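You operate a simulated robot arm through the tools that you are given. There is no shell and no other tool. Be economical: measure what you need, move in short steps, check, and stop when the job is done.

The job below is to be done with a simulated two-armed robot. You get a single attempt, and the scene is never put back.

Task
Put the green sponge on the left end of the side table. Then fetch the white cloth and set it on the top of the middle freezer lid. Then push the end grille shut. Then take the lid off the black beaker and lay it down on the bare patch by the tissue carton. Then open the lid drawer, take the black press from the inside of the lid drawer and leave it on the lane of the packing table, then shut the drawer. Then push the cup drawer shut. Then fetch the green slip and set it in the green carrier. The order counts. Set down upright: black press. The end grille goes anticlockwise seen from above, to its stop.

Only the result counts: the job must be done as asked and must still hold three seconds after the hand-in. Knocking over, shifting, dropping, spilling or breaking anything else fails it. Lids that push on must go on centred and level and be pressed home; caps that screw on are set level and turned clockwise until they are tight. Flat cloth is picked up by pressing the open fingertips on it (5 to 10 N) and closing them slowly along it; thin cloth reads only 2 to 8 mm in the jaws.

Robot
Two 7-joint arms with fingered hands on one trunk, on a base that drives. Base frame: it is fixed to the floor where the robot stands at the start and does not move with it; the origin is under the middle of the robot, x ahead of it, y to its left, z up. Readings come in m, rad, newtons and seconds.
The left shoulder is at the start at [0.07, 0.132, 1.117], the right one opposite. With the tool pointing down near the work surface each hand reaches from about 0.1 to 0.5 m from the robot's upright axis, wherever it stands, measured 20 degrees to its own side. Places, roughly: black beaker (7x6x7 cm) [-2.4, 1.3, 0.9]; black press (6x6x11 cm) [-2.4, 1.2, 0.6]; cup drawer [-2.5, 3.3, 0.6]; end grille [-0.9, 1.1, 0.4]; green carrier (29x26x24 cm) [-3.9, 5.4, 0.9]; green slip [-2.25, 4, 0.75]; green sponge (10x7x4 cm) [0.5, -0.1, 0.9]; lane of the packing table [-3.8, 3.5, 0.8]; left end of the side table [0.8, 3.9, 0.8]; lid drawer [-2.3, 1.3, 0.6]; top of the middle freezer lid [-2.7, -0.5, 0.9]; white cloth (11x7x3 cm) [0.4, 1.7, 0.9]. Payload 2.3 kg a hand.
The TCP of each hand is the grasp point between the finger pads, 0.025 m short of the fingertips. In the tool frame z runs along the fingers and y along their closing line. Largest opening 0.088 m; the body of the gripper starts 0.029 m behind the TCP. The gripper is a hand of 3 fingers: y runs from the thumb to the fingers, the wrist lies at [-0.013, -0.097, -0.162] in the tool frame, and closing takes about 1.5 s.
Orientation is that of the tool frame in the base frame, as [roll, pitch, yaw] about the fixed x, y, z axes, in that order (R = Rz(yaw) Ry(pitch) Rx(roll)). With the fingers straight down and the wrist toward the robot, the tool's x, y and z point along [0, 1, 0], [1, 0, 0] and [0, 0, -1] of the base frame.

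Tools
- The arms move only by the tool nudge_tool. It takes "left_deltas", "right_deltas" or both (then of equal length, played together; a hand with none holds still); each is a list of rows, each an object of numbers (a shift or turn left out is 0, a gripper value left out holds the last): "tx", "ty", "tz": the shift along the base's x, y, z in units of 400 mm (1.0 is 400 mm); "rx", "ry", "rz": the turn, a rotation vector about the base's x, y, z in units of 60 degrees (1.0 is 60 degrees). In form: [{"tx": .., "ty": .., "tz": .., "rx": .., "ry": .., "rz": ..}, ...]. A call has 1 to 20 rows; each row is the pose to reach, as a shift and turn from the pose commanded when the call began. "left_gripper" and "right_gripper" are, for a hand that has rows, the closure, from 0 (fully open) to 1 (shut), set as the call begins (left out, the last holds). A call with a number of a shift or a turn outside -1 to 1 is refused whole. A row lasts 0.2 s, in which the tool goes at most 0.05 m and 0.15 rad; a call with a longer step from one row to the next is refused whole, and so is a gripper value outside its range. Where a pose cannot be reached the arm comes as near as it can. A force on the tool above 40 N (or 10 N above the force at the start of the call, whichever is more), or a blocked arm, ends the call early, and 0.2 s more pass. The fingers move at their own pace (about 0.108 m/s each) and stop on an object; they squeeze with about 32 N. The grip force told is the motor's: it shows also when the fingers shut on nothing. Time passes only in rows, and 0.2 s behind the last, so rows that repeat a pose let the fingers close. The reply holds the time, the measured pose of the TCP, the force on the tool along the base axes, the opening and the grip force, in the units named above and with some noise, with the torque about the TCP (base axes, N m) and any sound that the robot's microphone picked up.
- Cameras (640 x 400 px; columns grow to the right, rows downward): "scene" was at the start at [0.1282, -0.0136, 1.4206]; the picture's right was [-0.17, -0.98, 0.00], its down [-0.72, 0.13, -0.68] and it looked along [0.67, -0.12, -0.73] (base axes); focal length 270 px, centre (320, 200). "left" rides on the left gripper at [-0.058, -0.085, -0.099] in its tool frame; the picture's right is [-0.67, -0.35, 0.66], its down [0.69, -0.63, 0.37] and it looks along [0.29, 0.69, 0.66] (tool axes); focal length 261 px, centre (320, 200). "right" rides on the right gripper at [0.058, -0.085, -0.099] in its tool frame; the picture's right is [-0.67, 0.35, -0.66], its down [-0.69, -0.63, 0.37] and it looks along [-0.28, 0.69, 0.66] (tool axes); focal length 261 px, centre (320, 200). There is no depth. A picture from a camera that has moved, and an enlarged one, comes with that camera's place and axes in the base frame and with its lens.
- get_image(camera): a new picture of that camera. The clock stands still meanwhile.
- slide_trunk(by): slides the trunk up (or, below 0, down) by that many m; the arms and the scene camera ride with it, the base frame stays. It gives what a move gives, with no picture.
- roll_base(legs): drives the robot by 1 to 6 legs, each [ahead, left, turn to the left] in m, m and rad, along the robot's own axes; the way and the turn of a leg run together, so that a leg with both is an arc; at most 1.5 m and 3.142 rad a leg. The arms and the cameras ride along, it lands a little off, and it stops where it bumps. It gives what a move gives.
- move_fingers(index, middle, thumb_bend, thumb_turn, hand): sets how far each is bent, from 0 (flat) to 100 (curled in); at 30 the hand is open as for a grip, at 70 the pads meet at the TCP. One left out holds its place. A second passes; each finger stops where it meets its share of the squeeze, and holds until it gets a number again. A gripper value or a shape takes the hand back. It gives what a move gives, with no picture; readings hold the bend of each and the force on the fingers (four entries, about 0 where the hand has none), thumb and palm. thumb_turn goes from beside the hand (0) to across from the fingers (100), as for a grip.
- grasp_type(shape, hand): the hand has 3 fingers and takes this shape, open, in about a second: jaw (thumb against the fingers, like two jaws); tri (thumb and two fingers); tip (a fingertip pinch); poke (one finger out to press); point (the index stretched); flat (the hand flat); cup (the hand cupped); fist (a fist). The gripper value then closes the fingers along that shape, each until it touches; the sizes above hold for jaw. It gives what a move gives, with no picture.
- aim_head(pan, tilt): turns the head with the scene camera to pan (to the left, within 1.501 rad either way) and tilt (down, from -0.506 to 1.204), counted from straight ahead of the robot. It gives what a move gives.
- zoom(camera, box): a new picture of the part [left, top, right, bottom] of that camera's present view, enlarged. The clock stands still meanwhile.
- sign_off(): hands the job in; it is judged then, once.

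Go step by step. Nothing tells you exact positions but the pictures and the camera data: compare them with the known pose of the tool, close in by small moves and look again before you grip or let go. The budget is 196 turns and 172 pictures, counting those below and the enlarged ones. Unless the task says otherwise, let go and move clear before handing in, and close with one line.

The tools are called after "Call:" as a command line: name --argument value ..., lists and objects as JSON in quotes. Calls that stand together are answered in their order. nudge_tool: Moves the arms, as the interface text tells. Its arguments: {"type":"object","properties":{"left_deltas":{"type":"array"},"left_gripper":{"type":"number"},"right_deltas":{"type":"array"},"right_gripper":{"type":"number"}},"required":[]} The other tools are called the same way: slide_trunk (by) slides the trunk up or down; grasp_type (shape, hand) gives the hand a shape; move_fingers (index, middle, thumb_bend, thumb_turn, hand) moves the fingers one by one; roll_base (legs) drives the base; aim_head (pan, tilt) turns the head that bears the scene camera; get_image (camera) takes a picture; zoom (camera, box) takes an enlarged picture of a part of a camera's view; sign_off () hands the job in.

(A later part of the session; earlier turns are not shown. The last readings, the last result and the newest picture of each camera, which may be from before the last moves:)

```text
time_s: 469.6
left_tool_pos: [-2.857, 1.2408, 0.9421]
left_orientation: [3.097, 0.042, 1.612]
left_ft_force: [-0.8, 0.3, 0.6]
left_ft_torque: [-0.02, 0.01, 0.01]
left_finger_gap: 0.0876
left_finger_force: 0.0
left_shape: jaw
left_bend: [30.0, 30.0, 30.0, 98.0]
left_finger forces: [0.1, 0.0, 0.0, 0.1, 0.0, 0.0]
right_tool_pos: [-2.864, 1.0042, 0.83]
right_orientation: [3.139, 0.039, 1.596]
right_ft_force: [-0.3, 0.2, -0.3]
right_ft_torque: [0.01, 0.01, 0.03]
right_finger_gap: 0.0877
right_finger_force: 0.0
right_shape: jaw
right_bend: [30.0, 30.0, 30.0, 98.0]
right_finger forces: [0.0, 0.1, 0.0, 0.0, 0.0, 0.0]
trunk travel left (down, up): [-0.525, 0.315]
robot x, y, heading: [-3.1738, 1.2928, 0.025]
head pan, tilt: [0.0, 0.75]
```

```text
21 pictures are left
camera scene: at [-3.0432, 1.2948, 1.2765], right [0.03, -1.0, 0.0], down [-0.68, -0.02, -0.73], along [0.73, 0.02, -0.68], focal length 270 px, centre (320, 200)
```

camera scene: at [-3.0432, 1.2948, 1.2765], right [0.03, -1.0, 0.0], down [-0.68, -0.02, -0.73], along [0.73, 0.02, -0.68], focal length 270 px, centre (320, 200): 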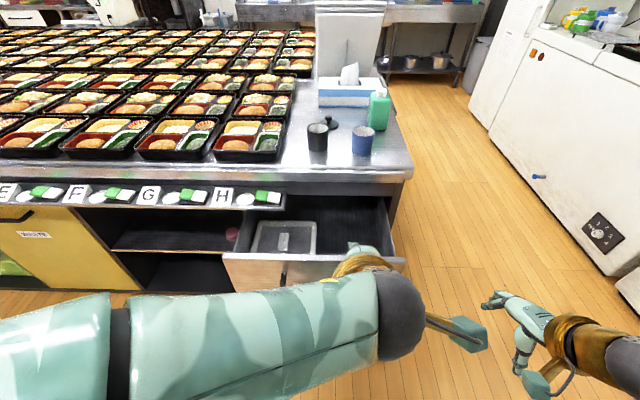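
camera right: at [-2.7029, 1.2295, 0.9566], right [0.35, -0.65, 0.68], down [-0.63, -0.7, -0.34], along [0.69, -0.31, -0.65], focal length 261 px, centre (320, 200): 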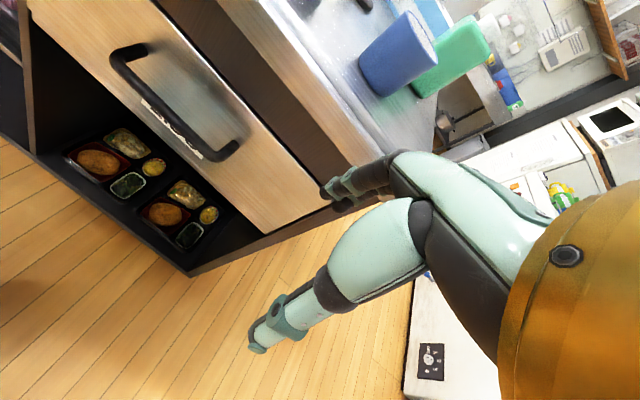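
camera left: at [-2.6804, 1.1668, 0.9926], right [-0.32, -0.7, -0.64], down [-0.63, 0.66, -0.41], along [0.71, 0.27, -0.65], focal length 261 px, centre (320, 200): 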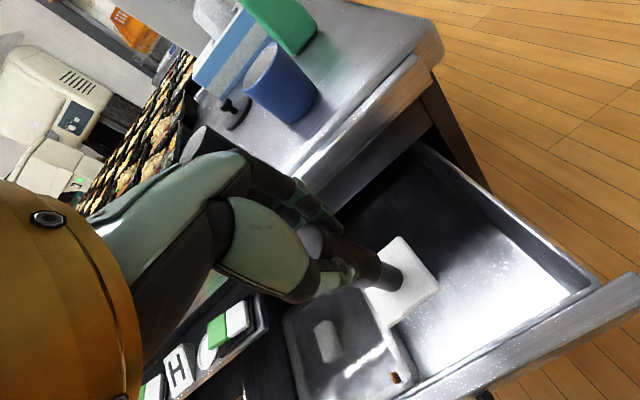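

I'll close the left fingers, lower them in front of the drawer's bar, and push by driving forward.

Call:
nudge_tool --left_deltas '[{"ty": 0.08, "tz": -0.08}, {"ty": 0.15, "tz": -0.18}, {"ty": 0.15, "tz": -0.3}, {"ty": 0.15, "tz": -0.42}, {"ty": 0.15, "tz": -0.54}, {"ty": 0.15, "tz": -0.64, "tx": 0.04}, {"ty": 0.15, "tz": -0.69, "tx": 0.1}, {"ty": 0.15, "tz": -0.69, "tx": 0.2}]' --left_gripper 1

Call:
roll_base --legs '[[0.24, 0, -0.02]]'

Call:
nudge_tool --left_deltas '[{"tx": 0.03}, {"tx": 0.06}, {"tx": 0.09}, {"tx": 0.12}, {"tx": 0.15}, {"tx": 0.18}, {"tx": 0.21}]'

Call:
get_image --camera "scene"

```text
time_s: 471.4
left_tool_pos: [-2.7741, 1.3021, 0.665]
left_orientation: [3.098, 0.04, 1.611]
left_ft_force: [-0.2, -0.1, 0.8]
left_ft_torque: [0.01, 0.0, 0.0]
left_finger_gap: 0.0003
left_finger_force: 32.3
left_shape: jaw
left_bend: [70.0, 70.0, 76.0, 100.0]
left_finger forces: [0.1, 0.0, 0.0, 0.0, 0.0, 0.0]
right_tool_pos: [-2.8641, 1.0046, 0.8308]
right_orientation: [-3.141, 0.039, 1.596]
right_ft_force: [0.8, 0.1, 0.6]
right_ft_torque: [0.02, 0.02, 0.01]
right_finger_gap: 0.0875
right_finger_force: 0.0
right_shape: jaw
right_bend: [30.0, 30.0, 30.0, 98.0]
right_finger forces: [0.0, 0.0, 0.0, 0.0, 0.0, 0.1]
trunk travel left (down, up): [-0.525, 0.315]
robot x, y, heading: [-3.1759, 1.2908, 0.028]
head pan, tilt: [0.0, 0.75]
```

```text
time_s: 473.2
left_tool_pos: [-2.5365, 1.2971, 0.6656]
left_orientation: [3.099, 0.042, 1.591]
left_ft_force: [-0.2, -0.5, 0.0]
left_ft_torque: [0.0, -0.02, -0.02]
left_finger_gap: 0.0
left_finger_force: 32.0
left_shape: jaw
left_bend: [70.0, 70.0, 77.0, 100.0]
left_finger forces: [0.1, 0.0, 0.0, 0.0, 0.1, 0.1]
right_tool_pos: [-2.6305, 1.0012, 0.8296]
right_orientation: [3.141, 0.038, 1.573]
right_ft_force: [0.0, -0.1, -0.3]
right_ft_torque: [0.02, 0.01, 0.02]
right_finger_gap: 0.0876
right_finger_force: 0.1
right_shape: jaw
right_bend: [30.0, 30.0, 30.0, 98.0]
right_finger forces: [0.1, 0.0, 0.1, 0.0, 0.0, 0.1]
trunk travel left (down, up): [-0.525, 0.315]
robot x, y, heading: [-2.9349, 1.2969, 0.007]
head pan, tilt: [0.0, 0.75]
```

```text
time_s: 474.2
left_tool_pos: [-2.5031, 1.2975, 0.6694]
left_orientation: [3.097, 0.045, 1.589]
left_ft_force: [-27.3, 4.3, 29.6]
left_ft_torque: [0.29, -0.51, 0.31]
left_finger_gap: 0.0
left_finger_force: 32.0
left_shape: jaw
left_bend: [70.0, 70.0, 77.0, 100.0]
left_finger forces: [0.1, 64.4, 0.0, 0.0, 0.0, 0.0]
right_tool_pos: [-2.6403, 1.004, 0.8344]
right_orientation: [3.13, 0.038, 1.577]
right_ft_force: [0.6, -0.1, -0.6]
right_ft_torque: [0.0, 0.01, -0.01]
right_finger_gap: 0.0878
right_finger_force: 0.2
right_shape: jaw
right_bend: [30.0, 30.0, 30.0, 98.0]
right_finger forces: [0.0, 0.0, 0.1, 0.0, 0.0, 0.0]
trunk travel left (down, up): [-0.525, 0.315]
robot x, y, heading: [-2.9395, 1.2939, 0.009]
head pan, tilt: [0.0, 0.75]
stopped in row 4 (left hand): the force on the tool passed its limit at 48 N (the readings are from after the stop); the commanded pose is now the measured one
```

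```text
20 pictures are left
camera scene: at [-2.8204, 1.2983, 1.2785], right [0.01, -1.0, 0.0], down [-0.67, -0.01, -0.74], along [0.74, 0.01, -0.67], focal length 270 px, centre (320, 200)
```

scene: 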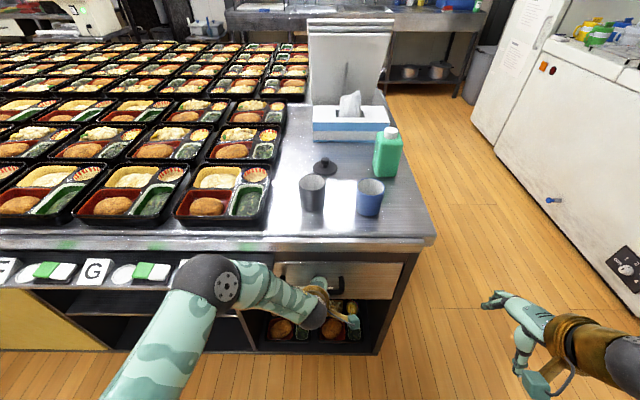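

The lid drawer is shut (48 N at its stop). Next is the cup drawer at about y 3.3: I'll withdraw and drive there.

Call:
nudge_tool --left_deltas '[{"tx": -0.08}, {"tx": -0.18}, {"tx": -0.25, "tz": 0.08}, {"tx": -0.25, "tz": 0.2}, {"tx": -0.25, "tz": 0.32}, {"tx": -0.25, "tz": 0.44}, {"tx": -0.25, "tz": 0.55}]'

Call:
roll_base --legs '[[-0.2, 0, 0], [0, 0, 1.56], [1.0, 0, 0], [1.0, 0, 0], [0, 0, -1.57]]'

Call:
aim_head --pan 0.0 --tilt 0.7

Call:
get_image --camera "scene"

```text
time_s: 475.8
left_tool_pos: [-2.5975, 1.299, 0.8844]
left_orientation: [3.106, 0.043, 1.59]
left_ft_force: [-0.2, -0.5, 1.1]
left_ft_torque: [0.01, 0.0, 0.02]
left_finger_gap: 0.0001
left_finger_force: 32.0
left_shape: jaw
left_bend: [70.0, 70.0, 78.0, 100.0]
left_finger forces: [0.0, 0.0, 0.0, 0.1, 0.0, 0.0]
right_tool_pos: [-2.6329, 1.0028, 0.8311]
right_orientation: [3.141, 0.04, 1.576]
right_ft_force: [0.0, 0.2, -0.2]
right_ft_torque: [0.02, -0.01, 0.01]
right_finger_gap: 0.0876
right_finger_force: 0.1
right_shape: jaw
right_bend: [30.0, 30.0, 30.0, 98.0]
right_finger forces: [0.0, 0.0, 0.1, 0.0, 0.0, 0.0]
trunk travel left (down, up): [-0.525, 0.315]
robot x, y, heading: [-2.9393, 1.2959, 0.011]
head pan, tilt: [0.0, 0.75]
```

```text
time_s: 494.5
left_tool_pos: [-2.7131, 3.2766, 0.8846]
left_orientation: [3.108, 0.043, 1.538]
left_ft_force: [-0.5, -0.1, -0.1]
left_ft_torque: [0.0, 0.02, 0.02]
left_finger_gap: 0.0
left_finger_force: 31.8
left_shape: jaw
left_bend: [70.0, 70.0, 78.0, 100.0]
left_finger forces: [0.0, 0.0, 0.0, 0.0, 0.0, 0.1]
right_tool_pos: [-2.7647, 2.9824, 0.832]
right_orientation: [3.14, 0.039, 1.522]
right_ft_force: [-0.1, -0.9, -0.1]
right_ft_torque: [0.03, 0.0, -0.03]
right_finger_gap: 0.0878
right_finger_force: 0.0
right_shape: jaw
right_bend: [30.0, 30.0, 30.0, 98.0]
right_finger forces: [0.2, 0.0, 0.0, 0.0, 0.0, 0.0]
trunk travel left (down, up): [-0.525, 0.315]
robot x, y, heading: [-3.0542, 3.2902, -0.042]
head pan, tilt: [0.0, 0.75]
```

```text
time_s: 495.1
left_tool_pos: [-2.7134, 3.2775, 0.8836]
left_orientation: [3.107, 0.045, 1.537]
left_ft_force: [-0.4, 0.2, 0.4]
left_ft_torque: [0.02, -0.01, 0.0]
left_finger_gap: 0.0
left_finger_force: 31.3
left_shape: jaw
left_bend: [70.0, 70.0, 78.0, 100.0]
left_finger forces: [0.0, 0.1, 0.0, 0.0, 0.1, 0.0]
right_tool_pos: [-2.7643, 2.9827, 0.83]
right_orientation: [3.14, 0.038, 1.521]
right_ft_force: [-0.5, -0.4, 0.0]
right_ft_torque: [0.02, -0.01, 0.01]
right_finger_gap: 0.0879
right_finger_force: 0.0
right_shape: jaw
right_bend: [30.0, 30.0, 30.0, 98.0]
right_finger forces: [0.0, 0.0, 0.0, 0.0, 0.1, 0.0]
trunk travel left (down, up): [-0.525, 0.315]
robot x, y, heading: [-3.057, 3.2942, -0.042]
head pan, tilt: [0.0, 0.7]
```

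```text
19 pictures are left
camera scene: at [-2.9204, 3.2851, 1.2806], right [-0.04, -1.0, 0.0], down [-0.64, 0.03, -0.76], along [0.76, -0.03, -0.64], focal length 270 px, centre (320, 200)
```

scene: 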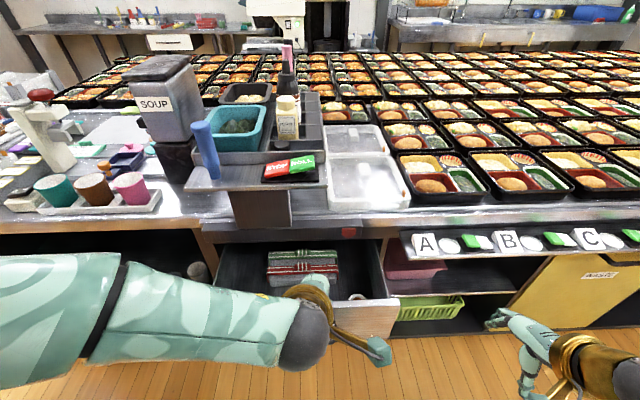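

The cup drawer is open, its front near x −2.60, centred at y about 3.29. I'll lower the closed left hand in front of it and push with base and arm.

Call:
nudge_tool --left_deltas '[{"tx": -0.09, "tz": -0.05}, {"tx": -0.12, "tz": -0.15}, {"tx": -0.12, "tz": -0.27}, {"tx": -0.12, "tz": -0.39}, {"tx": -0.12, "tz": -0.5}, {"tx": -0.12, "tz": -0.55}]'

Call:
roll_base --legs '[[0.2, 0.01, 0.04]]'

Call:
nudge_tool --left_deltas '[{"tx": 0.03}, {"tx": 0.06}, {"tx": 0.09}, {"tx": 0.12}, {"tx": 0.15}, {"tx": 0.18}, {"tx": 0.21}, {"tx": 0.24}]'

Call:
get_image --camera "scene"

```text
time_s: 496.5
left_tool_pos: [-2.7606, 3.2757, 0.6612]
left_orientation: [3.107, 0.043, 1.536]
left_ft_force: [-0.1, 0.5, 0.1]
left_ft_torque: [-0.01, -0.03, 0.02]
left_finger_gap: 0.0
left_finger_force: 31.5
left_shape: jaw
left_bend: [70.0, 70.0, 78.0, 100.0]
left_finger forces: [0.1, 0.0, 0.0, 0.1, 0.0, 0.0]
right_tool_pos: [-2.7641, 2.9821, 0.8304]
right_orientation: [3.139, 0.038, 1.522]
right_ft_force: [-0.1, 0.1, -0.5]
right_ft_torque: [0.01, 0.0, -0.02]
right_finger_gap: 0.0878
right_finger_force: 0.0
right_shape: jaw
right_bend: [30.0, 30.0, 30.0, 98.0]
right_finger forces: [0.0, 0.1, 0.0, 0.1, 0.1, 0.0]
trunk travel left (down, up): [-0.525, 0.315]
robot x, y, heading: [-3.0566, 3.2902, -0.04]
head pan, tilt: [0.0, 0.7]
```

```text
time_s: 498.1
left_tool_pos: [-2.5536, 3.2927, 0.6618]
left_orientation: [3.105, 0.043, 1.579]
left_ft_force: [0.7, 0.0, -0.5]
left_ft_torque: [-0.02, 0.01, 0.0]
left_finger_gap: 0.0
left_finger_force: 31.9
left_shape: jaw
left_bend: [70.0, 70.0, 78.0, 100.0]
left_finger forces: [0.0, 0.0, 0.0, 0.0, 0.1, 0.0]
right_tool_pos: [-2.5469, 2.9999, 0.8304]
right_orientation: [3.141, 0.038, 1.565]
right_ft_force: [-0.1, 0.6, 0.8]
right_ft_torque: [0.0, -0.01, 0.02]
right_finger_gap: 0.0878
right_finger_force: 0.1
right_shape: jaw
right_bend: [30.0, 30.0, 30.0, 98.0]
right_finger forces: [0.0, 0.1, 0.0, 0.0, 0.0, 0.0]
trunk travel left (down, up): [-0.525, 0.315]
robot x, y, heading: [-2.8514, 3.2978, 0.003]
head pan, tilt: [0.0, 0.7]
```

```text
time_s: 499.4
left_tool_pos: [-2.5036, 3.2942, 0.6681]
left_orientation: [3.101, 0.047, 1.574]
left_ft_force: [-28.1, 3.4, 34.3]
left_ft_torque: [0.35, -0.72, 0.29]
left_finger_gap: 0.0002
left_finger_force: 31.8
left_shape: jaw
left_bend: [70.0, 70.0, 76.0, 100.0]
left_finger forces: [0.0, 44.1, 0.0, 0.1, 0.1, 0.0]
right_tool_pos: [-2.5572, 3.0, 0.8333]
right_orientation: [3.129, 0.038, 1.567]
right_ft_force: [0.9, -0.1, -0.6]
right_ft_torque: [-0.01, 0.01, 0.02]
right_finger_gap: 0.0878
right_finger_force: 0.0
right_shape: jaw
right_bend: [30.0, 30.0, 30.0, 98.0]
right_finger forces: [0.1, 0.0, 0.1, 0.0, 0.0, 0.0]
trunk travel left (down, up): [-0.525, 0.315]
robot x, y, heading: [-2.8508, 3.2976, -0.005]
head pan, tilt: [0.0, 0.7]
stopped in row 6 (left hand): the force on the tool passed its limit at 44 N (the readings are from after the stop); the commanded pose is now the measured one
```

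```text
18 pictures are left
camera scene: at [-2.731, 3.2975, 1.2829], right [0.0, -1.0, 0.0], down [-0.64, 0.0, -0.77], along [0.77, 0.0, -0.64], focal length 270 px, centre (320, 200)
```

scene: 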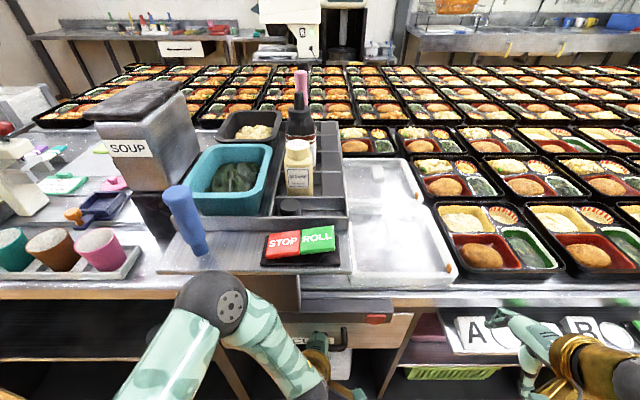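

Both drawers are shut. Last item: the green slip near (-2.25, 4.0, 0.75). I'll withdraw, back off and move along to look.

Call:
nudge_tool --left_deltas '[{"tx": -0.08}, {"tx": -0.18}, {"tx": -0.25, "tz": 0.08}, {"tx": -0.25, "tz": 0.2}, {"tx": -0.25, "tz": 0.32}, {"tx": -0.25, "tz": 0.44}, {"tx": -0.25, "tz": 0.55}]' --left_gripper 0

Call:
roll_base --legs '[[-0.2, 0, 0], [0, 0.68, 0]]'

Call:
slide_trunk --by 0.15

Call:
aim_head --pan -0.1 --tilt 0.75

Call:
get_image --camera "scene"

```text
time_s: 501.0
left_tool_pos: [-2.5947, 3.2925, 0.8832]
left_orientation: [3.112, 0.044, 1.575]
left_ft_force: [-0.4, -0.5, 0.2]
left_ft_torque: [-0.03, 0.0, 0.01]
left_finger_gap: 0.0877
left_finger_force: 0.1
left_shape: jaw
left_bend: [30.0, 30.0, 30.0, 98.0]
left_finger forces: [0.0, 0.1, 0.0, 0.1, 0.0, 0.1]
right_tool_pos: [-2.5491, 3.0011, 0.8307]
right_orientation: [3.141, 0.039, 1.564]
right_ft_force: [-0.6, 0.7, -0.1]
right_ft_torque: [0.02, -0.02, 0.01]
right_finger_gap: 0.0879
right_finger_force: 0.1
right_shape: jaw
right_bend: [30.0, 30.0, 30.0, 98.0]
right_finger forces: [0.1, 0.1, 0.1, 0.1, 0.0, 0.0]
trunk travel left (down, up): [-0.525, 0.315]
robot x, y, heading: [-2.8479, 3.2979, -0.004]
head pan, tilt: [0.0, 0.7]
```

```text
time_s: 506.0
left_tool_pos: [-2.7912, 3.9891, 0.8829]
left_orientation: [3.112, 0.044, 1.582]
left_ft_force: [0.4, -0.3, -0.4]
left_ft_torque: [0.0, 0.04, 0.0]
left_finger_gap: 0.0877
left_finger_force: 0.0
left_shape: jaw
left_bend: [30.0, 30.0, 30.0, 98.0]
left_finger forces: [0.0, 0.0, 0.0, 0.0, 0.0, 0.0]
right_tool_pos: [-2.7446, 3.697, 0.83]
right_orientation: [3.139, 0.038, 1.568]
right_ft_force: [0.3, -0.1, 0.0]
right_ft_torque: [0.0, 0.0, 0.0]
right_finger_gap: 0.0878
right_finger_force: 0.0
right_shape: jaw
right_bend: [30.0, 30.0, 30.0, 98.0]
right_finger forces: [0.1, 0.0, 0.0, 0.1, 0.1, 0.1]
trunk travel left (down, up): [-0.525, 0.315]
robot x, y, heading: [-3.0516, 3.9925, 0.003]
head pan, tilt: [0.0, 0.7]
```

```text
time_s: 507.8
left_tool_pos: [-2.7919, 3.9882, 1.0324]
left_orientation: [3.111, 0.043, 1.581]
left_ft_force: [-0.5, 0.1, -0.5]
left_ft_torque: [0.0, 0.01, 0.02]
left_finger_gap: 0.0876
left_finger_force: 0.1
left_shape: jaw
left_bend: [30.0, 30.0, 30.0, 98.0]
left_finger forces: [0.0, 0.0, 0.0, 0.0, 0.0, 0.1]
right_tool_pos: [-2.7436, 3.6981, 0.9798]
right_orientation: [3.14, 0.039, 1.568]
right_ft_force: [-0.6, 0.0, -0.2]
right_ft_torque: [0.02, -0.02, 0.0]
right_finger_gap: 0.0879
right_finger_force: 0.1
right_shape: jaw
right_bend: [30.0, 30.0, 30.0, 98.0]
right_finger forces: [0.0, 0.0, 0.0, 0.1, 0.1, 0.0]
trunk travel left (down, up): [-0.675, 0.165]
robot x, y, heading: [-3.0509, 3.994, 0.0]
head pan, tilt: [0.0, 0.7]
```

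```text
time_s: 508.4
left_tool_pos: [-2.7935, 3.9898, 1.0319]
left_orientation: [3.112, 0.044, 1.581]
left_ft_force: [-0.5, 0.1, 0.3]
left_ft_torque: [-0.02, 0.03, -0.02]
left_finger_gap: 0.088
left_finger_force: 0.0
left_shape: jaw
left_bend: [30.0, 30.0, 30.0, 98.0]
left_finger forces: [0.1, 0.0, 0.1, 0.1, 0.0, 0.0]
right_tool_pos: [-2.7441, 3.6983, 0.98]
right_orientation: [3.141, 0.037, 1.568]
right_ft_force: [0.3, 0.0, 0.1]
right_ft_torque: [-0.04, -0.01, 0.01]
right_finger_gap: 0.0881
right_finger_force: 0.0
right_shape: jaw
right_bend: [30.0, 30.0, 30.0, 98.0]
right_finger forces: [0.0, 0.1, 0.0, 0.0, 0.0, 0.0]
trunk travel left (down, up): [-0.675, 0.165]
robot x, y, heading: [-3.0494, 3.9949, 0.002]
head pan, tilt: [-0.099, 0.75]
```

```text
17 pictures are left
camera scene: at [-2.9171, 3.9845, 1.4264], right [-0.1, -1.0, 0.0], down [-0.68, 0.07, -0.73], along [0.73, -0.07, -0.68], focal length 270 px, centre (320, 200)
```

scene: 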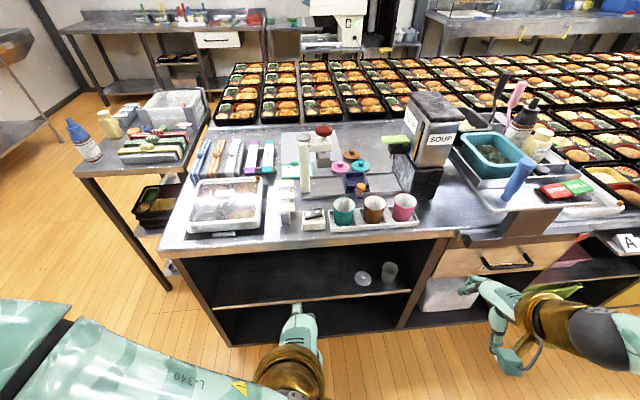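

I'll zoom in to identify the green slip among the small items.

Call:
zoom --camera "scene" --box '[180, 110, 440, 272]'

```text
2.46 times, centred on (310, 191) of scene
camera zoom: at [-2.9171, 3.9845, 1.4264], right [-0.1, -1.0, 0.0], down [-0.68, 0.07, -0.73], along [0.73, -0.07, -0.68], focal length 664 px, centre (345, 222)
```

zoom: 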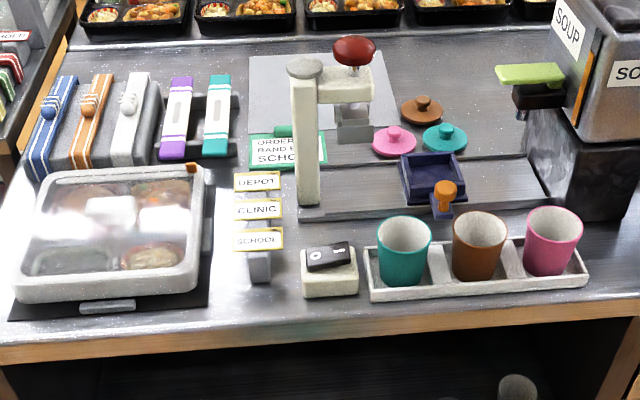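

A green-bordered card ("ORDER … SCHOOL") stands near y 4.0. I'll take the left-hand view to fix its height and position.

Call:
nudge_tool --left_deltas '[{"tx": 0.1, "tz": 0.05}, {"tx": 0.2, "tz": 0.1}, {"tx": 0.3, "tz": 0.15}, {"tx": 0.4, "tz": 0.2}, {"tx": 0.5, "tz": 0.2}]'

Call:
get_image --camera "left"

```text
time_s: 509.6
left_tool_pos: [-2.5883, 3.9912, 1.1115]
left_orientation: [3.114, 0.045, 1.582]
left_ft_force: [-0.5, -0.2, -0.4]
left_ft_torque: [-0.01, 0.02, -0.05]
left_finger_gap: 0.0877
left_finger_force: 0.1
left_shape: jaw
left_bend: [30.0, 30.0, 30.0, 98.0]
left_finger forces: [0.0, 0.1, 0.1, 0.0, 0.0, 0.0]
right_tool_pos: [-2.7422, 3.6977, 0.9804]
right_orientation: [-3.14, 0.036, 1.57]
right_ft_force: [0.7, 0.7, 0.2]
right_ft_torque: [0.01, -0.01, -0.04]
right_finger_gap: 0.0881
right_finger_force: 0.1
right_shape: jaw
right_bend: [30.0, 30.0, 30.0, 98.0]
right_finger forces: [0.1, 0.0, 0.1, 0.0, 0.1, 0.0]
trunk travel left (down, up): [-0.675, 0.165]
robot x, y, heading: [-3.0497, 3.9959, 0.006]
head pan, tilt: [-0.099, 0.75]
```

```text
15 pictures are left
camera left: at [-2.6768, 3.9365, 1.2111], right [-0.32, -0.7, -0.63], down [-0.63, 0.66, -0.41], along [0.71, 0.26, -0.65], focal length 261 px, centre (320, 200)
```

left: 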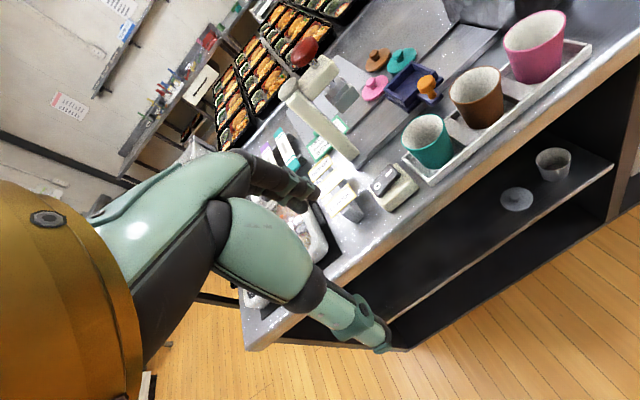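

The card triangulates to about (-2.15, 4.0, 0.86), on the counter. I'll zoom tighter to see how it lies.

Call:
zoom --camera "scene" --box '[265, 145, 345, 195]'

```text
8.00 times, centred on (305, 170) of scene
camera zoom: at [-2.915, 3.9841, 1.4262], right [-0.1, -1.0, 0.0], down [-0.68, 0.07, -0.73], along [0.73, -0.07, -0.68], focal length 2158 px, centre (440, 440)
```

zoom: 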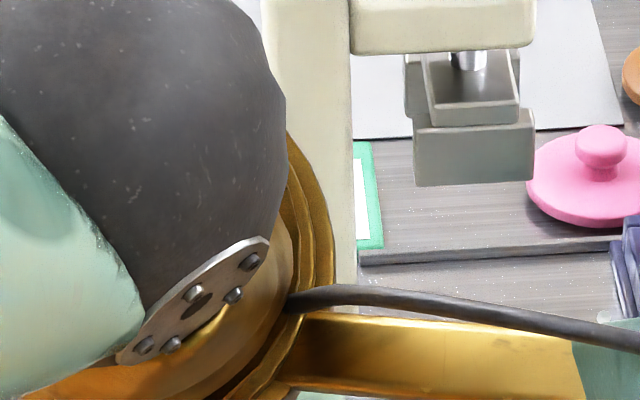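

All its coordinates agree with the rough place (rounded to 0.25), so this card is the slip. I'll tuck the left hand, raise the trunk for clearance, drive closer, and view it from above.

Call:
nudge_tool --left_deltas '[{"tx": -0.1}, {"tx": -0.2}, {"tx": -0.3}, {"tx": -0.4, "ty": 0.08}, {"tx": -0.45, "ty": 0.16}]'

Call:
slide_trunk --by 0.1

Call:
roll_base --legs '[[0.3, 0.06, 0]]'

Call:
aim_head --pan -0.1 --tilt 0.9

Call:
zoom --camera "scene" --box '[200, 80, 440, 240]'

```text
refused: row 4 steps farther than a row can; nothing moved
```

```text
time_s: 510.9
left_tool_pos: [-2.5903, 3.9913, 1.2125]
left_orientation: [3.113, 0.044, 1.58]
left_ft_force: [-0.1, -0.4, -0.3]
left_ft_torque: [-0.01, -0.01, -0.03]
left_finger_gap: 0.0875
left_finger_force: 0.0
left_shape: jaw
left_bend: [30.0, 30.0, 30.0, 98.0]
left_finger forces: [0.1, 0.0, 0.0, 0.0, 0.0, 0.0]
right_tool_pos: [-2.7442, 3.6965, 1.0795]
right_orientation: [3.141, 0.039, 1.57]
right_ft_force: [-1.1, -0.5, -0.2]
right_ft_torque: [0.01, 0.03, -0.01]
right_finger_gap: 0.0876
right_finger_force: 0.1
right_shape: jaw
right_bend: [30.0, 30.0, 30.0, 98.0]
right_finger forces: [0.0, 0.0, 0.0, 0.0, 0.0, 0.0]
trunk travel left (down, up): [-0.775, 0.065]
robot x, y, heading: [-3.0519, 3.9888, 0.008]
head pan, tilt: [-0.099, 0.75]
```

```text
time_s: 513.0
left_tool_pos: [-2.2898, 4.0503, 1.2138]
left_orientation: [3.11, 0.044, 1.581]
left_ft_force: [-0.2, 0.3, -0.3]
left_ft_torque: [0.03, 0.0, -0.01]
left_finger_gap: 0.0874
left_finger_force: 0.0
left_shape: jaw
left_bend: [30.0, 30.0, 30.0, 98.0]
left_finger forces: [0.0, 0.1, 0.0, 0.1, 0.1, 0.0]
right_tool_pos: [-2.443, 3.7561, 1.0818]
right_orientation: [3.137, 0.036, 1.567]
right_ft_force: [-0.2, -0.5, -1.1]
right_ft_torque: [-0.01, -0.04, 0.01]
right_finger_gap: 0.0877
right_finger_force: 0.1
right_shape: jaw
right_bend: [30.0, 30.0, 30.0, 98.0]
right_finger forces: [0.0, 0.0, 0.1, 0.1, 0.1, 0.0]
trunk travel left (down, up): [-0.775, 0.065]
robot x, y, heading: [-2.7448, 4.0517, 0.003]
head pan, tilt: [-0.099, 0.75]
```

```text
time_s: 513.7
left_tool_pos: [-2.2885, 4.0493, 1.2123]
left_orientation: [3.111, 0.044, 1.58]
left_ft_force: [1.2, -0.2, -0.1]
left_ft_torque: [0.0, 0.01, -0.02]
left_finger_gap: 0.0877
left_finger_force: 0.1
left_shape: jaw
left_bend: [30.0, 30.0, 30.0, 98.0]
left_finger forces: [0.1, 0.1, 0.1, 0.0, 0.1, 0.0]
right_tool_pos: [-2.4407, 3.7566, 1.0808]
right_orientation: [3.139, 0.037, 1.569]
right_ft_force: [-0.5, 0.1, -0.8]
right_ft_torque: [-0.01, -0.03, -0.02]
right_finger_gap: 0.0878
right_finger_force: 0.1
right_shape: jaw
right_bend: [30.0, 30.0, 30.0, 98.0]
right_finger forces: [0.0, 0.1, 0.0, 0.0, 0.0, 0.0]
trunk travel left (down, up): [-0.775, 0.065]
robot x, y, heading: [-2.7458, 4.0504, 0.001]
head pan, tilt: [-0.099, 0.901]
```

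```text
2.50 times, centred on (320, 160) of scene
camera zoom: at [-2.6208, 4.0446, 1.5146], right [-0.1, -1.0, 0.0], down [-0.78, 0.08, -0.62], along [0.62, -0.06, -0.78], focal length 674 px, centre (320, 300)
```

zoom: 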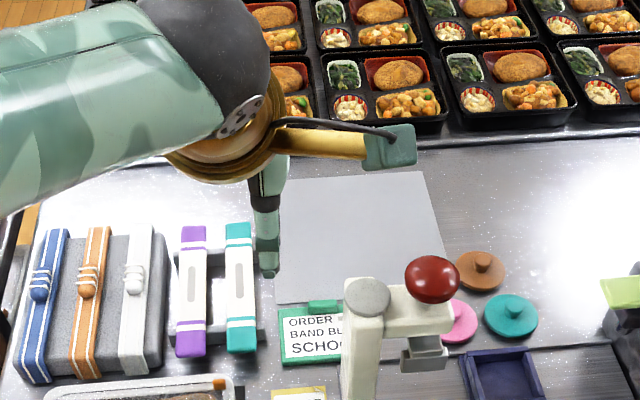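

I can see the card ("ORDER BAND … SCHOOL") has a green tab at its far edge, near (-2.12, 3.99) — behind the machine column. I'll approach from the left with the base turned right, so the wrist stays clear of the column.

Call:
roll_base --legs '[[0.08, 0.17, 0], [0, 0, -0.8]]'

Call:
aim_head --pan 0.45 --tilt 0.9

Call:
get_image --camera "scene"

```text
time_s: 517.4
left_tool_pos: [-2.3486, 3.8941, 1.2131]
left_orientation: [3.112, 0.046, 0.777]
left_ft_force: [0.0, -0.5, 0.1]
left_ft_torque: [0.02, -0.01, 0.0]
left_finger_gap: 0.0877
left_finger_force: 0.1
left_shape: jaw
left_bend: [30.0, 30.0, 30.0, 98.0]
left_finger forces: [0.1, 0.0, 0.1, 0.1, 0.0, 0.0]
right_tool_pos: [-2.6663, 3.8014, 1.0806]
right_orientation: [3.141, 0.039, 0.765]
right_ft_force: [-0.1, 0.6, 0.3]
right_ft_torque: [-0.02, 0.0, -0.01]
right_finger_gap: 0.0879
right_finger_force: 0.1
right_shape: jaw
right_bend: [30.0, 30.0, 30.0, 98.0]
right_finger forces: [0.0, 0.0, 0.0, 0.0, 0.1, 0.0]
trunk travel left (down, up): [-0.775, 0.065]
robot x, y, heading: [-2.6631, 4.2266, -0.801]
head pan, tilt: [-0.099, 0.901]
```

```text
time_s: 518.4
left_tool_pos: [-2.3482, 3.8948, 1.2135]
left_orientation: [3.111, 0.042, 0.777]
left_ft_force: [-0.2, -0.1, -0.7]
left_ft_torque: [-0.03, 0.01, -0.01]
left_finger_gap: 0.0876
left_finger_force: 0.0
left_shape: jaw
left_bend: [30.0, 30.0, 30.0, 98.0]
left_finger forces: [0.0, 0.0, 0.1, 0.0, 0.1, 0.0]
right_tool_pos: [-2.6667, 3.8008, 1.0802]
right_orientation: [3.139, 0.036, 0.763]
right_ft_force: [-0.7, 0.2, 0.7]
right_ft_torque: [0.02, -0.02, 0.01]
right_finger_gap: 0.0875
right_finger_force: 0.1
right_shape: jaw
right_bend: [30.0, 30.0, 30.0, 98.0]
right_finger forces: [0.0, 0.1, 0.0, 0.1, 0.1, 0.0]
trunk travel left (down, up): [-0.775, 0.065]
robot x, y, heading: [-2.669, 4.2266, -0.805]
head pan, tilt: [0.45, 0.901]
```

```text
12 pictures are left
camera scene: at [-2.56, 4.1629, 1.5145], right [-0.35, -0.94, 0.0], down [-0.74, 0.27, -0.62], along [0.58, -0.21, -0.78], focal length 270 px, centre (320, 200)
```

scene: 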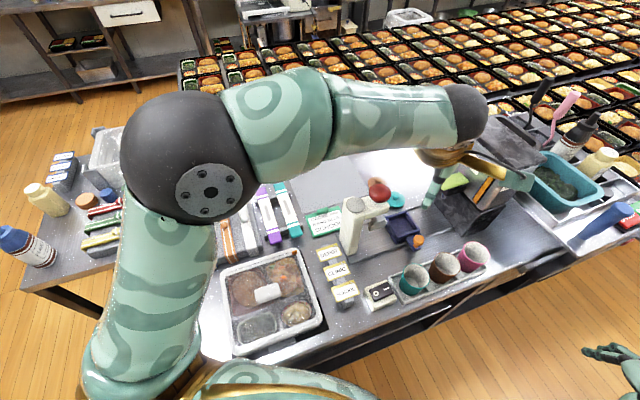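

Tab confirmed at about (-2.122, 3.990). I'll carry the left hand over at height, then partway down, and check with its camera.

Call:
nudge_tool --left_deltas '[{"tx": 0.09, "ty": 0.04}, {"tx": 0.18, "ty": 0.08}, {"tx": 0.28, "ty": 0.12}, {"tx": 0.38, "ty": 0.16}, {"tx": 0.48, "ty": 0.2}, {"tx": 0.565, "ty": 0.238}, {"tx": 0.565, "ty": 0.238, "tz": -0.1}, {"tx": 0.565, "ty": 0.238, "tz": -0.22}, {"tx": 0.565, "ty": 0.238, "tz": -0.34}, {"tx": 0.565, "ty": 0.238, "tz": -0.46}, {"tx": 0.565, "ty": 0.238, "tz": -0.56}]'

Call:
get_image --camera "left"

```text
time_s: 520.8
left_tool_pos: [-2.1217, 3.9869, 0.9864]
left_orientation: [3.114, 0.046, 0.777]
left_ft_force: [-0.2, -0.4, 0.0]
left_ft_torque: [0.02, 0.03, 0.01]
left_finger_gap: 0.088
left_finger_force: 0.1
left_shape: jaw
left_bend: [30.0, 30.0, 30.0, 98.0]
left_finger forces: [0.1, 0.1, 0.1, 0.0, 0.0, 0.0]
right_tool_pos: [-2.6659, 3.8006, 1.0789]
right_orientation: [3.14, 0.037, 0.764]
right_ft_force: [0.3, -0.8, 0.5]
right_ft_torque: [-0.02, 0.0, 0.0]
right_finger_gap: 0.0878
right_finger_force: 0.1
right_shape: jaw
right_bend: [30.0, 30.0, 30.0, 98.0]
right_finger forces: [0.0, 0.0, 0.0, 0.0, 0.1, 0.1]
trunk travel left (down, up): [-0.775, 0.065]
robot x, y, heading: [-2.6663, 4.2284, -0.808]
head pan, tilt: [0.45, 0.901]
```

```text
11 pictures are left
camera left: at [-2.2218, 4.013, 1.0854], right [-0.73, -0.26, -0.63], down [0.04, 0.91, -0.41], along [0.68, -0.33, -0.65], focal length 261 px, centre (320, 200)
```

left: 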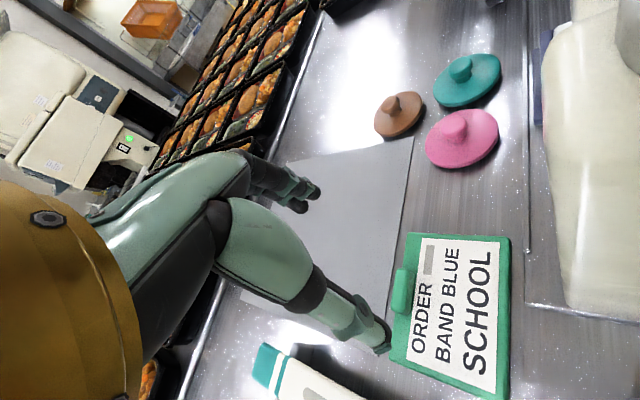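

Clear view: the card lies flat with a raised green tab (about 4 × 1.7 cm) right under the jaw at (-2.121, 3.991). I'll turn the hand to close along the tab's length, with the wrist to the left, and lower gently.

Call:
nudge_tool --left_deltas '[{"rz": -0.13, "ty": 0.008}, {"rz": -0.26, "ty": 0.01}, {"rz": -0.39, "ty": 0.01}, {"rz": -0.52, "ty": 0.01}, {"rz": -0.65, "ty": 0.01}, {"rz": -0.7, "ty": 0.01, "tz": -0.06}, {"rz": -0.7, "ty": 0.01, "tz": -0.14}, {"rz": -0.7, "ty": 0.01, "tz": -0.2}, {"rz": -0.7, "ty": 0.01, "tz": -0.23}]'

Call:
get_image --camera "left"

```text
time_s: 522.8
left_tool_pos: [-2.136, 3.9979, 0.9058]
left_orientation: [3.112, 0.046, 0.045]
left_ft_force: [-1.2, -0.1, 0.3]
left_ft_torque: [0.01, 0.0, -0.02]
left_finger_gap: 0.0878
left_finger_force: 0.0
left_shape: jaw
left_bend: [30.0, 30.0, 30.0, 98.0]
left_finger forces: [0.0, 0.1, 0.1, 0.0, 0.0, 0.0]
left hand out of reach, approached as far as the arm can: row 7, 8, 9
right_tool_pos: [-2.6652, 3.8005, 1.0792]
right_orientation: [3.141, 0.036, 0.764]
right_ft_force: [-0.3, 0.3, 0.3]
right_ft_torque: [0.04, 0.02, -0.02]
right_finger_gap: 0.0877
right_finger_force: 0.0
right_shape: jaw
right_bend: [30.0, 30.0, 30.0, 98.0]
right_finger forces: [0.1, 0.1, 0.0, 0.0, 0.0, 0.0]
trunk travel left (down, up): [-0.775, 0.065]
robot x, y, heading: [-2.6698, 4.2256, -0.804]
head pan, tilt: [0.45, 0.901]
```

```text
10 pictures are left
camera left: at [-2.1948, 4.0835, 1.0053], right [-0.71, 0.3, -0.63], down [0.64, 0.65, -0.41], along [0.29, -0.7, -0.65], focal length 261 px, centre (320, 200)
```

left: 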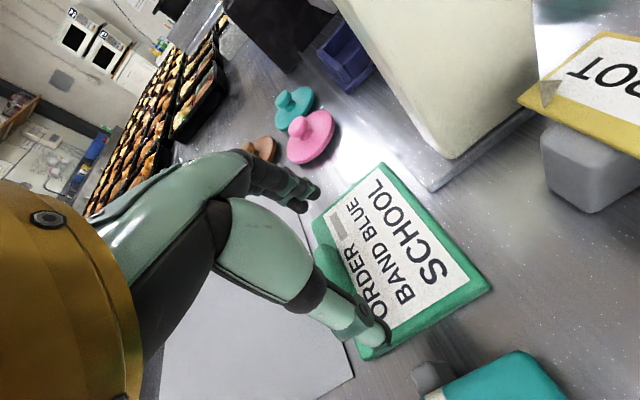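

The jaw drifted 1.5 cm short. Turning the hand slightly back should restore reach; I'll correct it and lower to the surface.

Call:
nudge_tool --left_deltas '[{"rz": 0.12, "tx": 0.01}, {"rz": 0.24, "tx": 0.02, "ty": -0.01}, {"rz": 0.33, "tx": 0.035, "ty": -0.016}, {"rz": 0.33, "tx": 0.037, "ty": -0.016, "tz": -0.02}, {"rz": 0.33, "tx": 0.037, "ty": -0.016, "tz": -0.035}]'

Call:
get_image --camera "left"

```text
time_s: 524.0
left_tool_pos: [-2.1242, 3.991, 0.8934]
left_orientation: [3.111, 0.044, 0.388]
left_ft_force: [0.0, 0.6, 0.5]
left_ft_torque: [0.01, 0.0, -0.01]
left_finger_gap: 0.0874
left_finger_force: 0.0
left_shape: jaw
left_bend: [30.0, 30.0, 30.0, 98.0]
left_finger forces: [0.0, 0.0, 0.0, 0.0, 0.0, 0.0]
right_tool_pos: [-2.6658, 3.8014, 1.0806]
right_orientation: [3.141, 0.039, 0.765]
right_ft_force: [0.6, 0.3, 0.9]
right_ft_torque: [0.01, 0.03, -0.01]
right_finger_gap: 0.0878
right_finger_force: 0.0
right_shape: jaw
right_bend: [30.0, 30.0, 30.0, 98.0]
right_finger forces: [0.0, 0.0, 0.1, 0.0, 0.1, 0.0]
trunk travel left (down, up): [-0.775, 0.065]
robot x, y, heading: [-2.6663, 4.2251, -0.8]
head pan, tilt: [0.45, 0.901]
```

```text
9 pictures are left
camera left: at [-2.2062, 4.0527, 0.9916], right [-0.77, 0.04, -0.64], down [0.38, 0.83, -0.41], along [0.51, -0.56, -0.65], focal length 261 px, centre (320, 200)
```

left: 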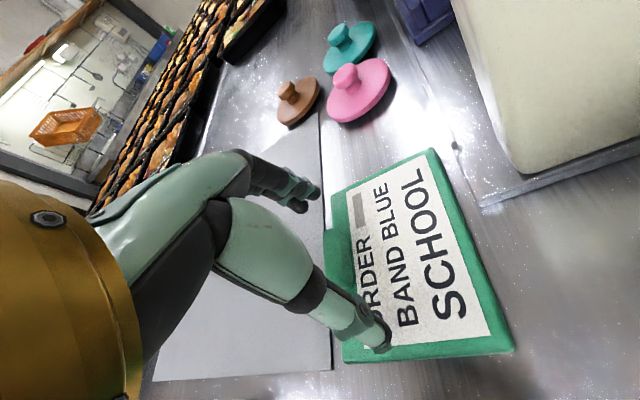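

The tab is centred between thumb and fingers. I'll lower a few millimetres and close.

Call:
nudge_tool --left_deltas '[{"tz": -0.012}]'

Call:
nudge_tool --left_deltas '[{}, {}, {}, {}, {}, {}, {}]' --left_gripper 1

```text
time_s: 524.4
left_tool_pos: [-2.1226, 3.9924, 0.888]
left_orientation: [3.111, 0.047, 0.389]
left_ft_force: [0.9, -0.1, -0.3]
left_ft_torque: [0.03, -0.02, 0.01]
left_finger_gap: 0.0879
left_finger_force: 0.1
left_shape: jaw
left_bend: [30.0, 30.0, 30.0, 98.0]
left_finger forces: [0.0, 0.0, 0.1, 0.0, 0.0, 0.1]
right_tool_pos: [-2.666, 3.8011, 1.0793]
right_orientation: [-3.14, 0.038, 0.764]
right_ft_force: [0.2, 0.2, -0.4]
right_ft_torque: [0.0, 0.0, 0.01]
right_finger_gap: 0.0878
right_finger_force: 0.0
right_shape: jaw
right_bend: [30.0, 30.0, 30.0, 98.0]
right_finger forces: [0.1, 0.0, 0.1, 0.1, 0.0, 0.0]
trunk travel left (down, up): [-0.775, 0.065]
robot x, y, heading: [-2.6675, 4.2235, -0.798]
head pan, tilt: [0.45, 0.901]
```

```text
time_s: 526.0
left_tool_pos: [-2.1227, 3.9893, 0.8874]
left_orientation: [3.115, 0.045, 0.389]
left_ft_force: [1.3, -8.9, 0.4]
left_ft_torque: [-0.14, 0.0, 0.03]
left_finger_gap: 0.0028
left_finger_force: 32.1
left_shape: jaw
left_bend: [71.0, 72.0, 80.0, 96.0]
left_finger forces: [17.4, 2.0, 0.1, 0.0, 0.0, 0.0]
right_tool_pos: [-2.6654, 3.7985, 1.0776]
right_orientation: [-3.139, 0.038, 0.764]
right_ft_force: [0.2, -0.1, 0.2]
right_ft_torque: [-0.01, -0.03, -0.01]
right_finger_gap: 0.0877
right_finger_force: 0.1
right_shape: jaw
right_bend: [30.0, 30.0, 30.0, 98.0]
right_finger forces: [0.0, 0.1, 0.0, 0.0, 0.0, 0.1]
trunk travel left (down, up): [-0.775, 0.065]
robot x, y, heading: [-2.664, 4.2229, -0.799]
head pan, tilt: [0.45, 0.901]
```

Call:
get_image --camera "left"

```text
8 pictures are left
camera left: at [-2.2067, 4.0502, 0.9865], right [-0.77, 0.04, -0.63], down [0.38, 0.83, -0.41], along [0.51, -0.56, -0.65], focal length 261 px, centre (320, 200)
```

left: 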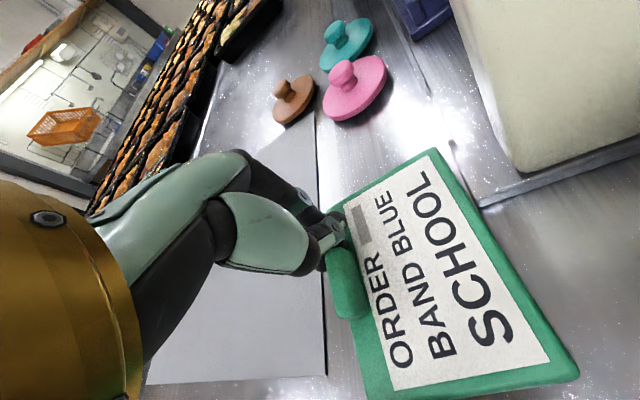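

The fingers closed over the tab and nudged it; it now lies near (-2.132, 4.011). I'll rise, reopen, recentre, press down lightly to the surface and close again.

Call:
nudge_tool --left_deltas '[{"tz": 0.05}, {"tz": 0.09}]'

Call:
nudge_tool --left_deltas '[{"tx": -0.022, "ty": 0.05}, {"tx": -0.022, "ty": 0.05}, {"tx": -0.022, "ty": 0.05}, {"tx": -0.022, "ty": 0.05}, {"tx": -0.022, "ty": 0.05, "tz": -0.05}, {"tx": -0.022, "ty": 0.05, "tz": -0.09}, {"tx": -0.022, "ty": 0.05, "tz": -0.1}, {"tx": -0.022, "ty": 0.05, "tz": -0.11}, {"tx": -0.022, "ty": 0.05, "tz": -0.118}]' --left_gripper 0

Call:
get_image --camera "left"

```text
time_s: 526.6
left_tool_pos: [-2.1228, 3.9933, 0.9238]
left_orientation: [3.114, 0.043, 0.39]
left_ft_force: [-1.1, -0.4, -0.4]
left_ft_torque: [0.02, 0.03, 0.02]
left_finger_gap: 0.0024
left_finger_force: 31.5
left_shape: jaw
left_bend: [72.0, 72.0, 80.0, 96.0]
left_finger forces: [0.1, 0.0, 0.1, 0.0, 0.0, 0.0]
right_tool_pos: [-2.6656, 3.8018, 1.0801]
right_orientation: [3.14, 0.038, 0.765]
right_ft_force: [0.6, -0.2, 0.4]
right_ft_torque: [0.03, 0.0, 0.02]
right_finger_gap: 0.088
right_finger_force: 0.0
right_shape: jaw
right_bend: [30.0, 30.0, 30.0, 98.0]
right_finger forces: [0.0, 0.1, 0.1, 0.0, 0.0, 0.0]
trunk travel left (down, up): [-0.775, 0.065]
robot x, y, heading: [-2.6616, 4.2265, -0.799]
head pan, tilt: [0.45, 0.901]
```

```text
time_s: 528.0
left_tool_pos: [-2.1328, 4.0052, 0.897]
left_orientation: [3.09, 0.04, 0.391]
left_ft_force: [-1.1, -4.6, 16.3]
left_ft_torque: [0.84, 0.29, 0.07]
left_finger_gap: 0.0883
left_finger_force: 0.1
left_shape: jaw
left_bend: [30.0, 30.0, 24.0, 97.0]
left_finger forces: [0.0, 0.0, 0.1, 0.0, 17.2, 0.1]
right_tool_pos: [-2.6702, 3.8005, 1.0805]
right_orientation: [3.138, 0.032, 0.762]
right_ft_force: [-0.6, -0.1, 0.6]
right_ft_torque: [0.0, -0.01, -0.03]
right_finger_gap: 0.0879
right_finger_force: 0.0
right_shape: jaw
right_bend: [30.0, 30.0, 30.0, 98.0]
right_finger forces: [0.0, 0.0, 0.1, 0.1, 0.0, 0.1]
trunk travel left (down, up): [-0.775, 0.065]
robot x, y, heading: [-2.6649, 4.2241, -0.802]
head pan, tilt: [0.45, 0.901]
stopped in row 7 (left hand): the force on the tool passed its limit at 42 N (the readings are from after the stop); the commanded pose is now the measured one
```

```text
7 pictures are left
camera left: at [-2.2173, 4.0678, 0.9945], right [-0.76, 0.02, -0.64], down [0.38, 0.82, -0.42], along [0.52, -0.57, -0.64], focal length 261 px, centre (320, 200)
```

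left: 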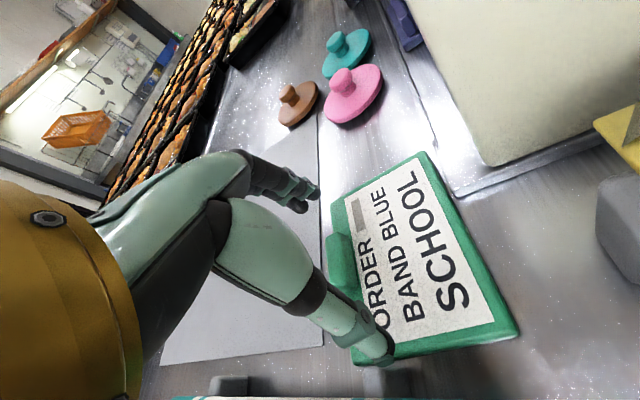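

The tab is centred, with the thumb resting on the card. I'll ease up 2 mm and close in stages.

Call:
nudge_tool --left_deltas '[{"tz": 0.004}, {"tz": 0.004}, {"tz": 0.004}, {"tz": 0.004}]' --left_gripper 0.35

Call:
nudge_tool --left_deltas '[{}, {}, {}, {}, {}, {}]' --left_gripper 1

```text
time_s: 529.0
left_tool_pos: [-2.1307, 4.0073, 0.8943]
left_orientation: [3.098, 0.044, 0.392]
left_ft_force: [0.1, -0.3, 0.3]
left_ft_torque: [-0.01, -0.01, 0.03]
left_finger_gap: 0.0576
left_finger_force: 0.1
left_shape: jaw
left_bend: [28.0, 39.0, 61.0, 100.0]
left_finger forces: [0.0, 0.1, 0.0, 0.1, 0.0, 0.1]
right_tool_pos: [-2.6676, 3.8011, 1.0805]
right_orientation: [-3.141, 0.038, 0.763]
right_ft_force: [-0.3, 1.0, 0.1]
right_ft_torque: [0.0, 0.0, -0.03]
right_finger_gap: 0.088
right_finger_force: 0.1
right_shape: jaw
right_bend: [30.0, 30.0, 30.0, 98.0]
right_finger forces: [0.1, 0.0, 0.1, 0.1, 0.1, 0.0]
trunk travel left (down, up): [-0.775, 0.065]
robot x, y, heading: [-2.6655, 4.2281, -0.799]
head pan, tilt: [0.45, 0.901]
```

```text
time_s: 530.5
left_tool_pos: [-2.1275, 4.0037, 0.8972]
left_orientation: [3.093, 0.038, 0.395]
left_ft_force: [18.1, -17.2, 27.3]
left_ft_torque: [-0.77, -0.51, -0.03]
left_finger_gap: 0.0056
left_finger_force: 32.3
left_shape: jaw
left_bend: [73.0, 70.0, 80.0, 100.0]
left_finger forces: [44.2, 17.8, 0.1, 0.1, 0.0, 0.0]
right_tool_pos: [-2.6683, 3.7985, 1.0794]
right_orientation: [3.141, 0.035, 0.763]
right_ft_force: [0.0, 0.0, 0.2]
right_ft_torque: [0.0, 0.02, 0.0]
right_finger_gap: 0.0882
right_finger_force: 0.0
right_shape: jaw
right_bend: [30.0, 30.0, 30.0, 98.0]
right_finger forces: [0.0, 0.1, 0.0, 0.0, 0.1, 0.1]
trunk travel left (down, up): [-0.775, 0.065]
robot x, y, heading: [-2.6647, 4.2254, -0.805]
head pan, tilt: [0.45, 0.901]
```

Closing along the length isn't catching. I'll lift, reopen and turn the hand so the jaw closes across the tab's narrow side.

Call:
nudge_tool --left_deltas '[{"tz": 0.06}, {"tz": 0.12}]'

Call:
nudge_tool --left_deltas '[{"rz": 0.13}, {"rz": 0.26}, {"rz": 0.39}, {"rz": 0.52}, {"rz": 0.65}, {"rz": 0.68}]' --left_gripper 0

Call:
get_image --camera "left"

```text
time_s: 531.0
left_tool_pos: [-2.1342, 4.01, 0.9435]
left_orientation: [3.099, 0.042, 0.392]
left_ft_force: [-0.5, 0.8, -0.1]
left_ft_torque: [-0.03, 0.03, -0.04]
left_finger_gap: 0.0035
left_finger_force: 32.5
left_shape: jaw
left_bend: [73.0, 70.0, 81.0, 100.0]
left_finger forces: [0.0, 0.1, 0.0, 0.1, 0.1, 0.1]
right_tool_pos: [-2.6704, 3.8046, 1.0809]
right_orientation: [3.135, 0.037, 0.764]
right_ft_force: [0.3, -0.3, 0.0]
right_ft_torque: [0.02, 0.0, 0.0]
right_finger_gap: 0.0876
right_finger_force: 0.0
right_shape: jaw
right_bend: [30.0, 30.0, 30.0, 98.0]
right_finger forces: [0.0, 0.0, 0.0, 0.0, 0.0, 0.0]
trunk travel left (down, up): [-0.775, 0.065]
robot x, y, heading: [-2.6664, 4.2258, -0.798]
head pan, tilt: [0.45, 0.901]
```

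```text
time_s: 532.5
left_tool_pos: [-2.1305, 4.0063, 0.9419]
left_orientation: [3.096, 0.042, 1.108]
left_ft_force: [-0.5, 0.0, -0.3]
left_ft_torque: [-0.01, 0.02, 0.02]
left_finger_gap: 0.0877
left_finger_force: 0.0
left_shape: jaw
left_bend: [30.0, 30.0, 30.0, 98.0]
left_finger forces: [0.0, 0.1, 0.0, 0.1, 0.0, 0.0]
right_tool_pos: [-2.6664, 3.8005, 1.0798]
right_orientation: [3.141, 0.038, 0.763]
right_ft_force: [0.0, 0.5, 0.1]
right_ft_torque: [-0.02, -0.02, 0.03]
right_finger_gap: 0.0879
right_finger_force: 0.1
right_shape: jaw
right_bend: [30.0, 30.0, 30.0, 98.0]
right_finger forces: [0.0, 0.1, 0.1, 0.0, 0.0, 0.0]
trunk travel left (down, up): [-0.775, 0.065]
robot x, y, heading: [-2.6665, 4.2274, -0.801]
head pan, tilt: [0.45, 0.901]
```

```text
6 pictures are left
camera left: at [-2.2341, 3.9994, 1.0405], right [-0.6, -0.48, -0.64], down [-0.25, 0.87, -0.42], along [0.76, -0.09, -0.64], focal length 261 px, centre (320, 200)
```

left: 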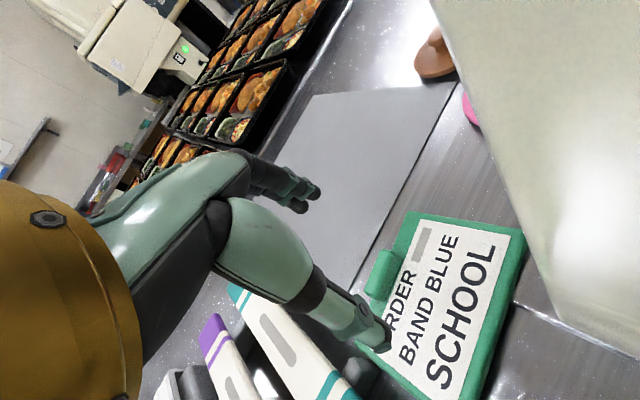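

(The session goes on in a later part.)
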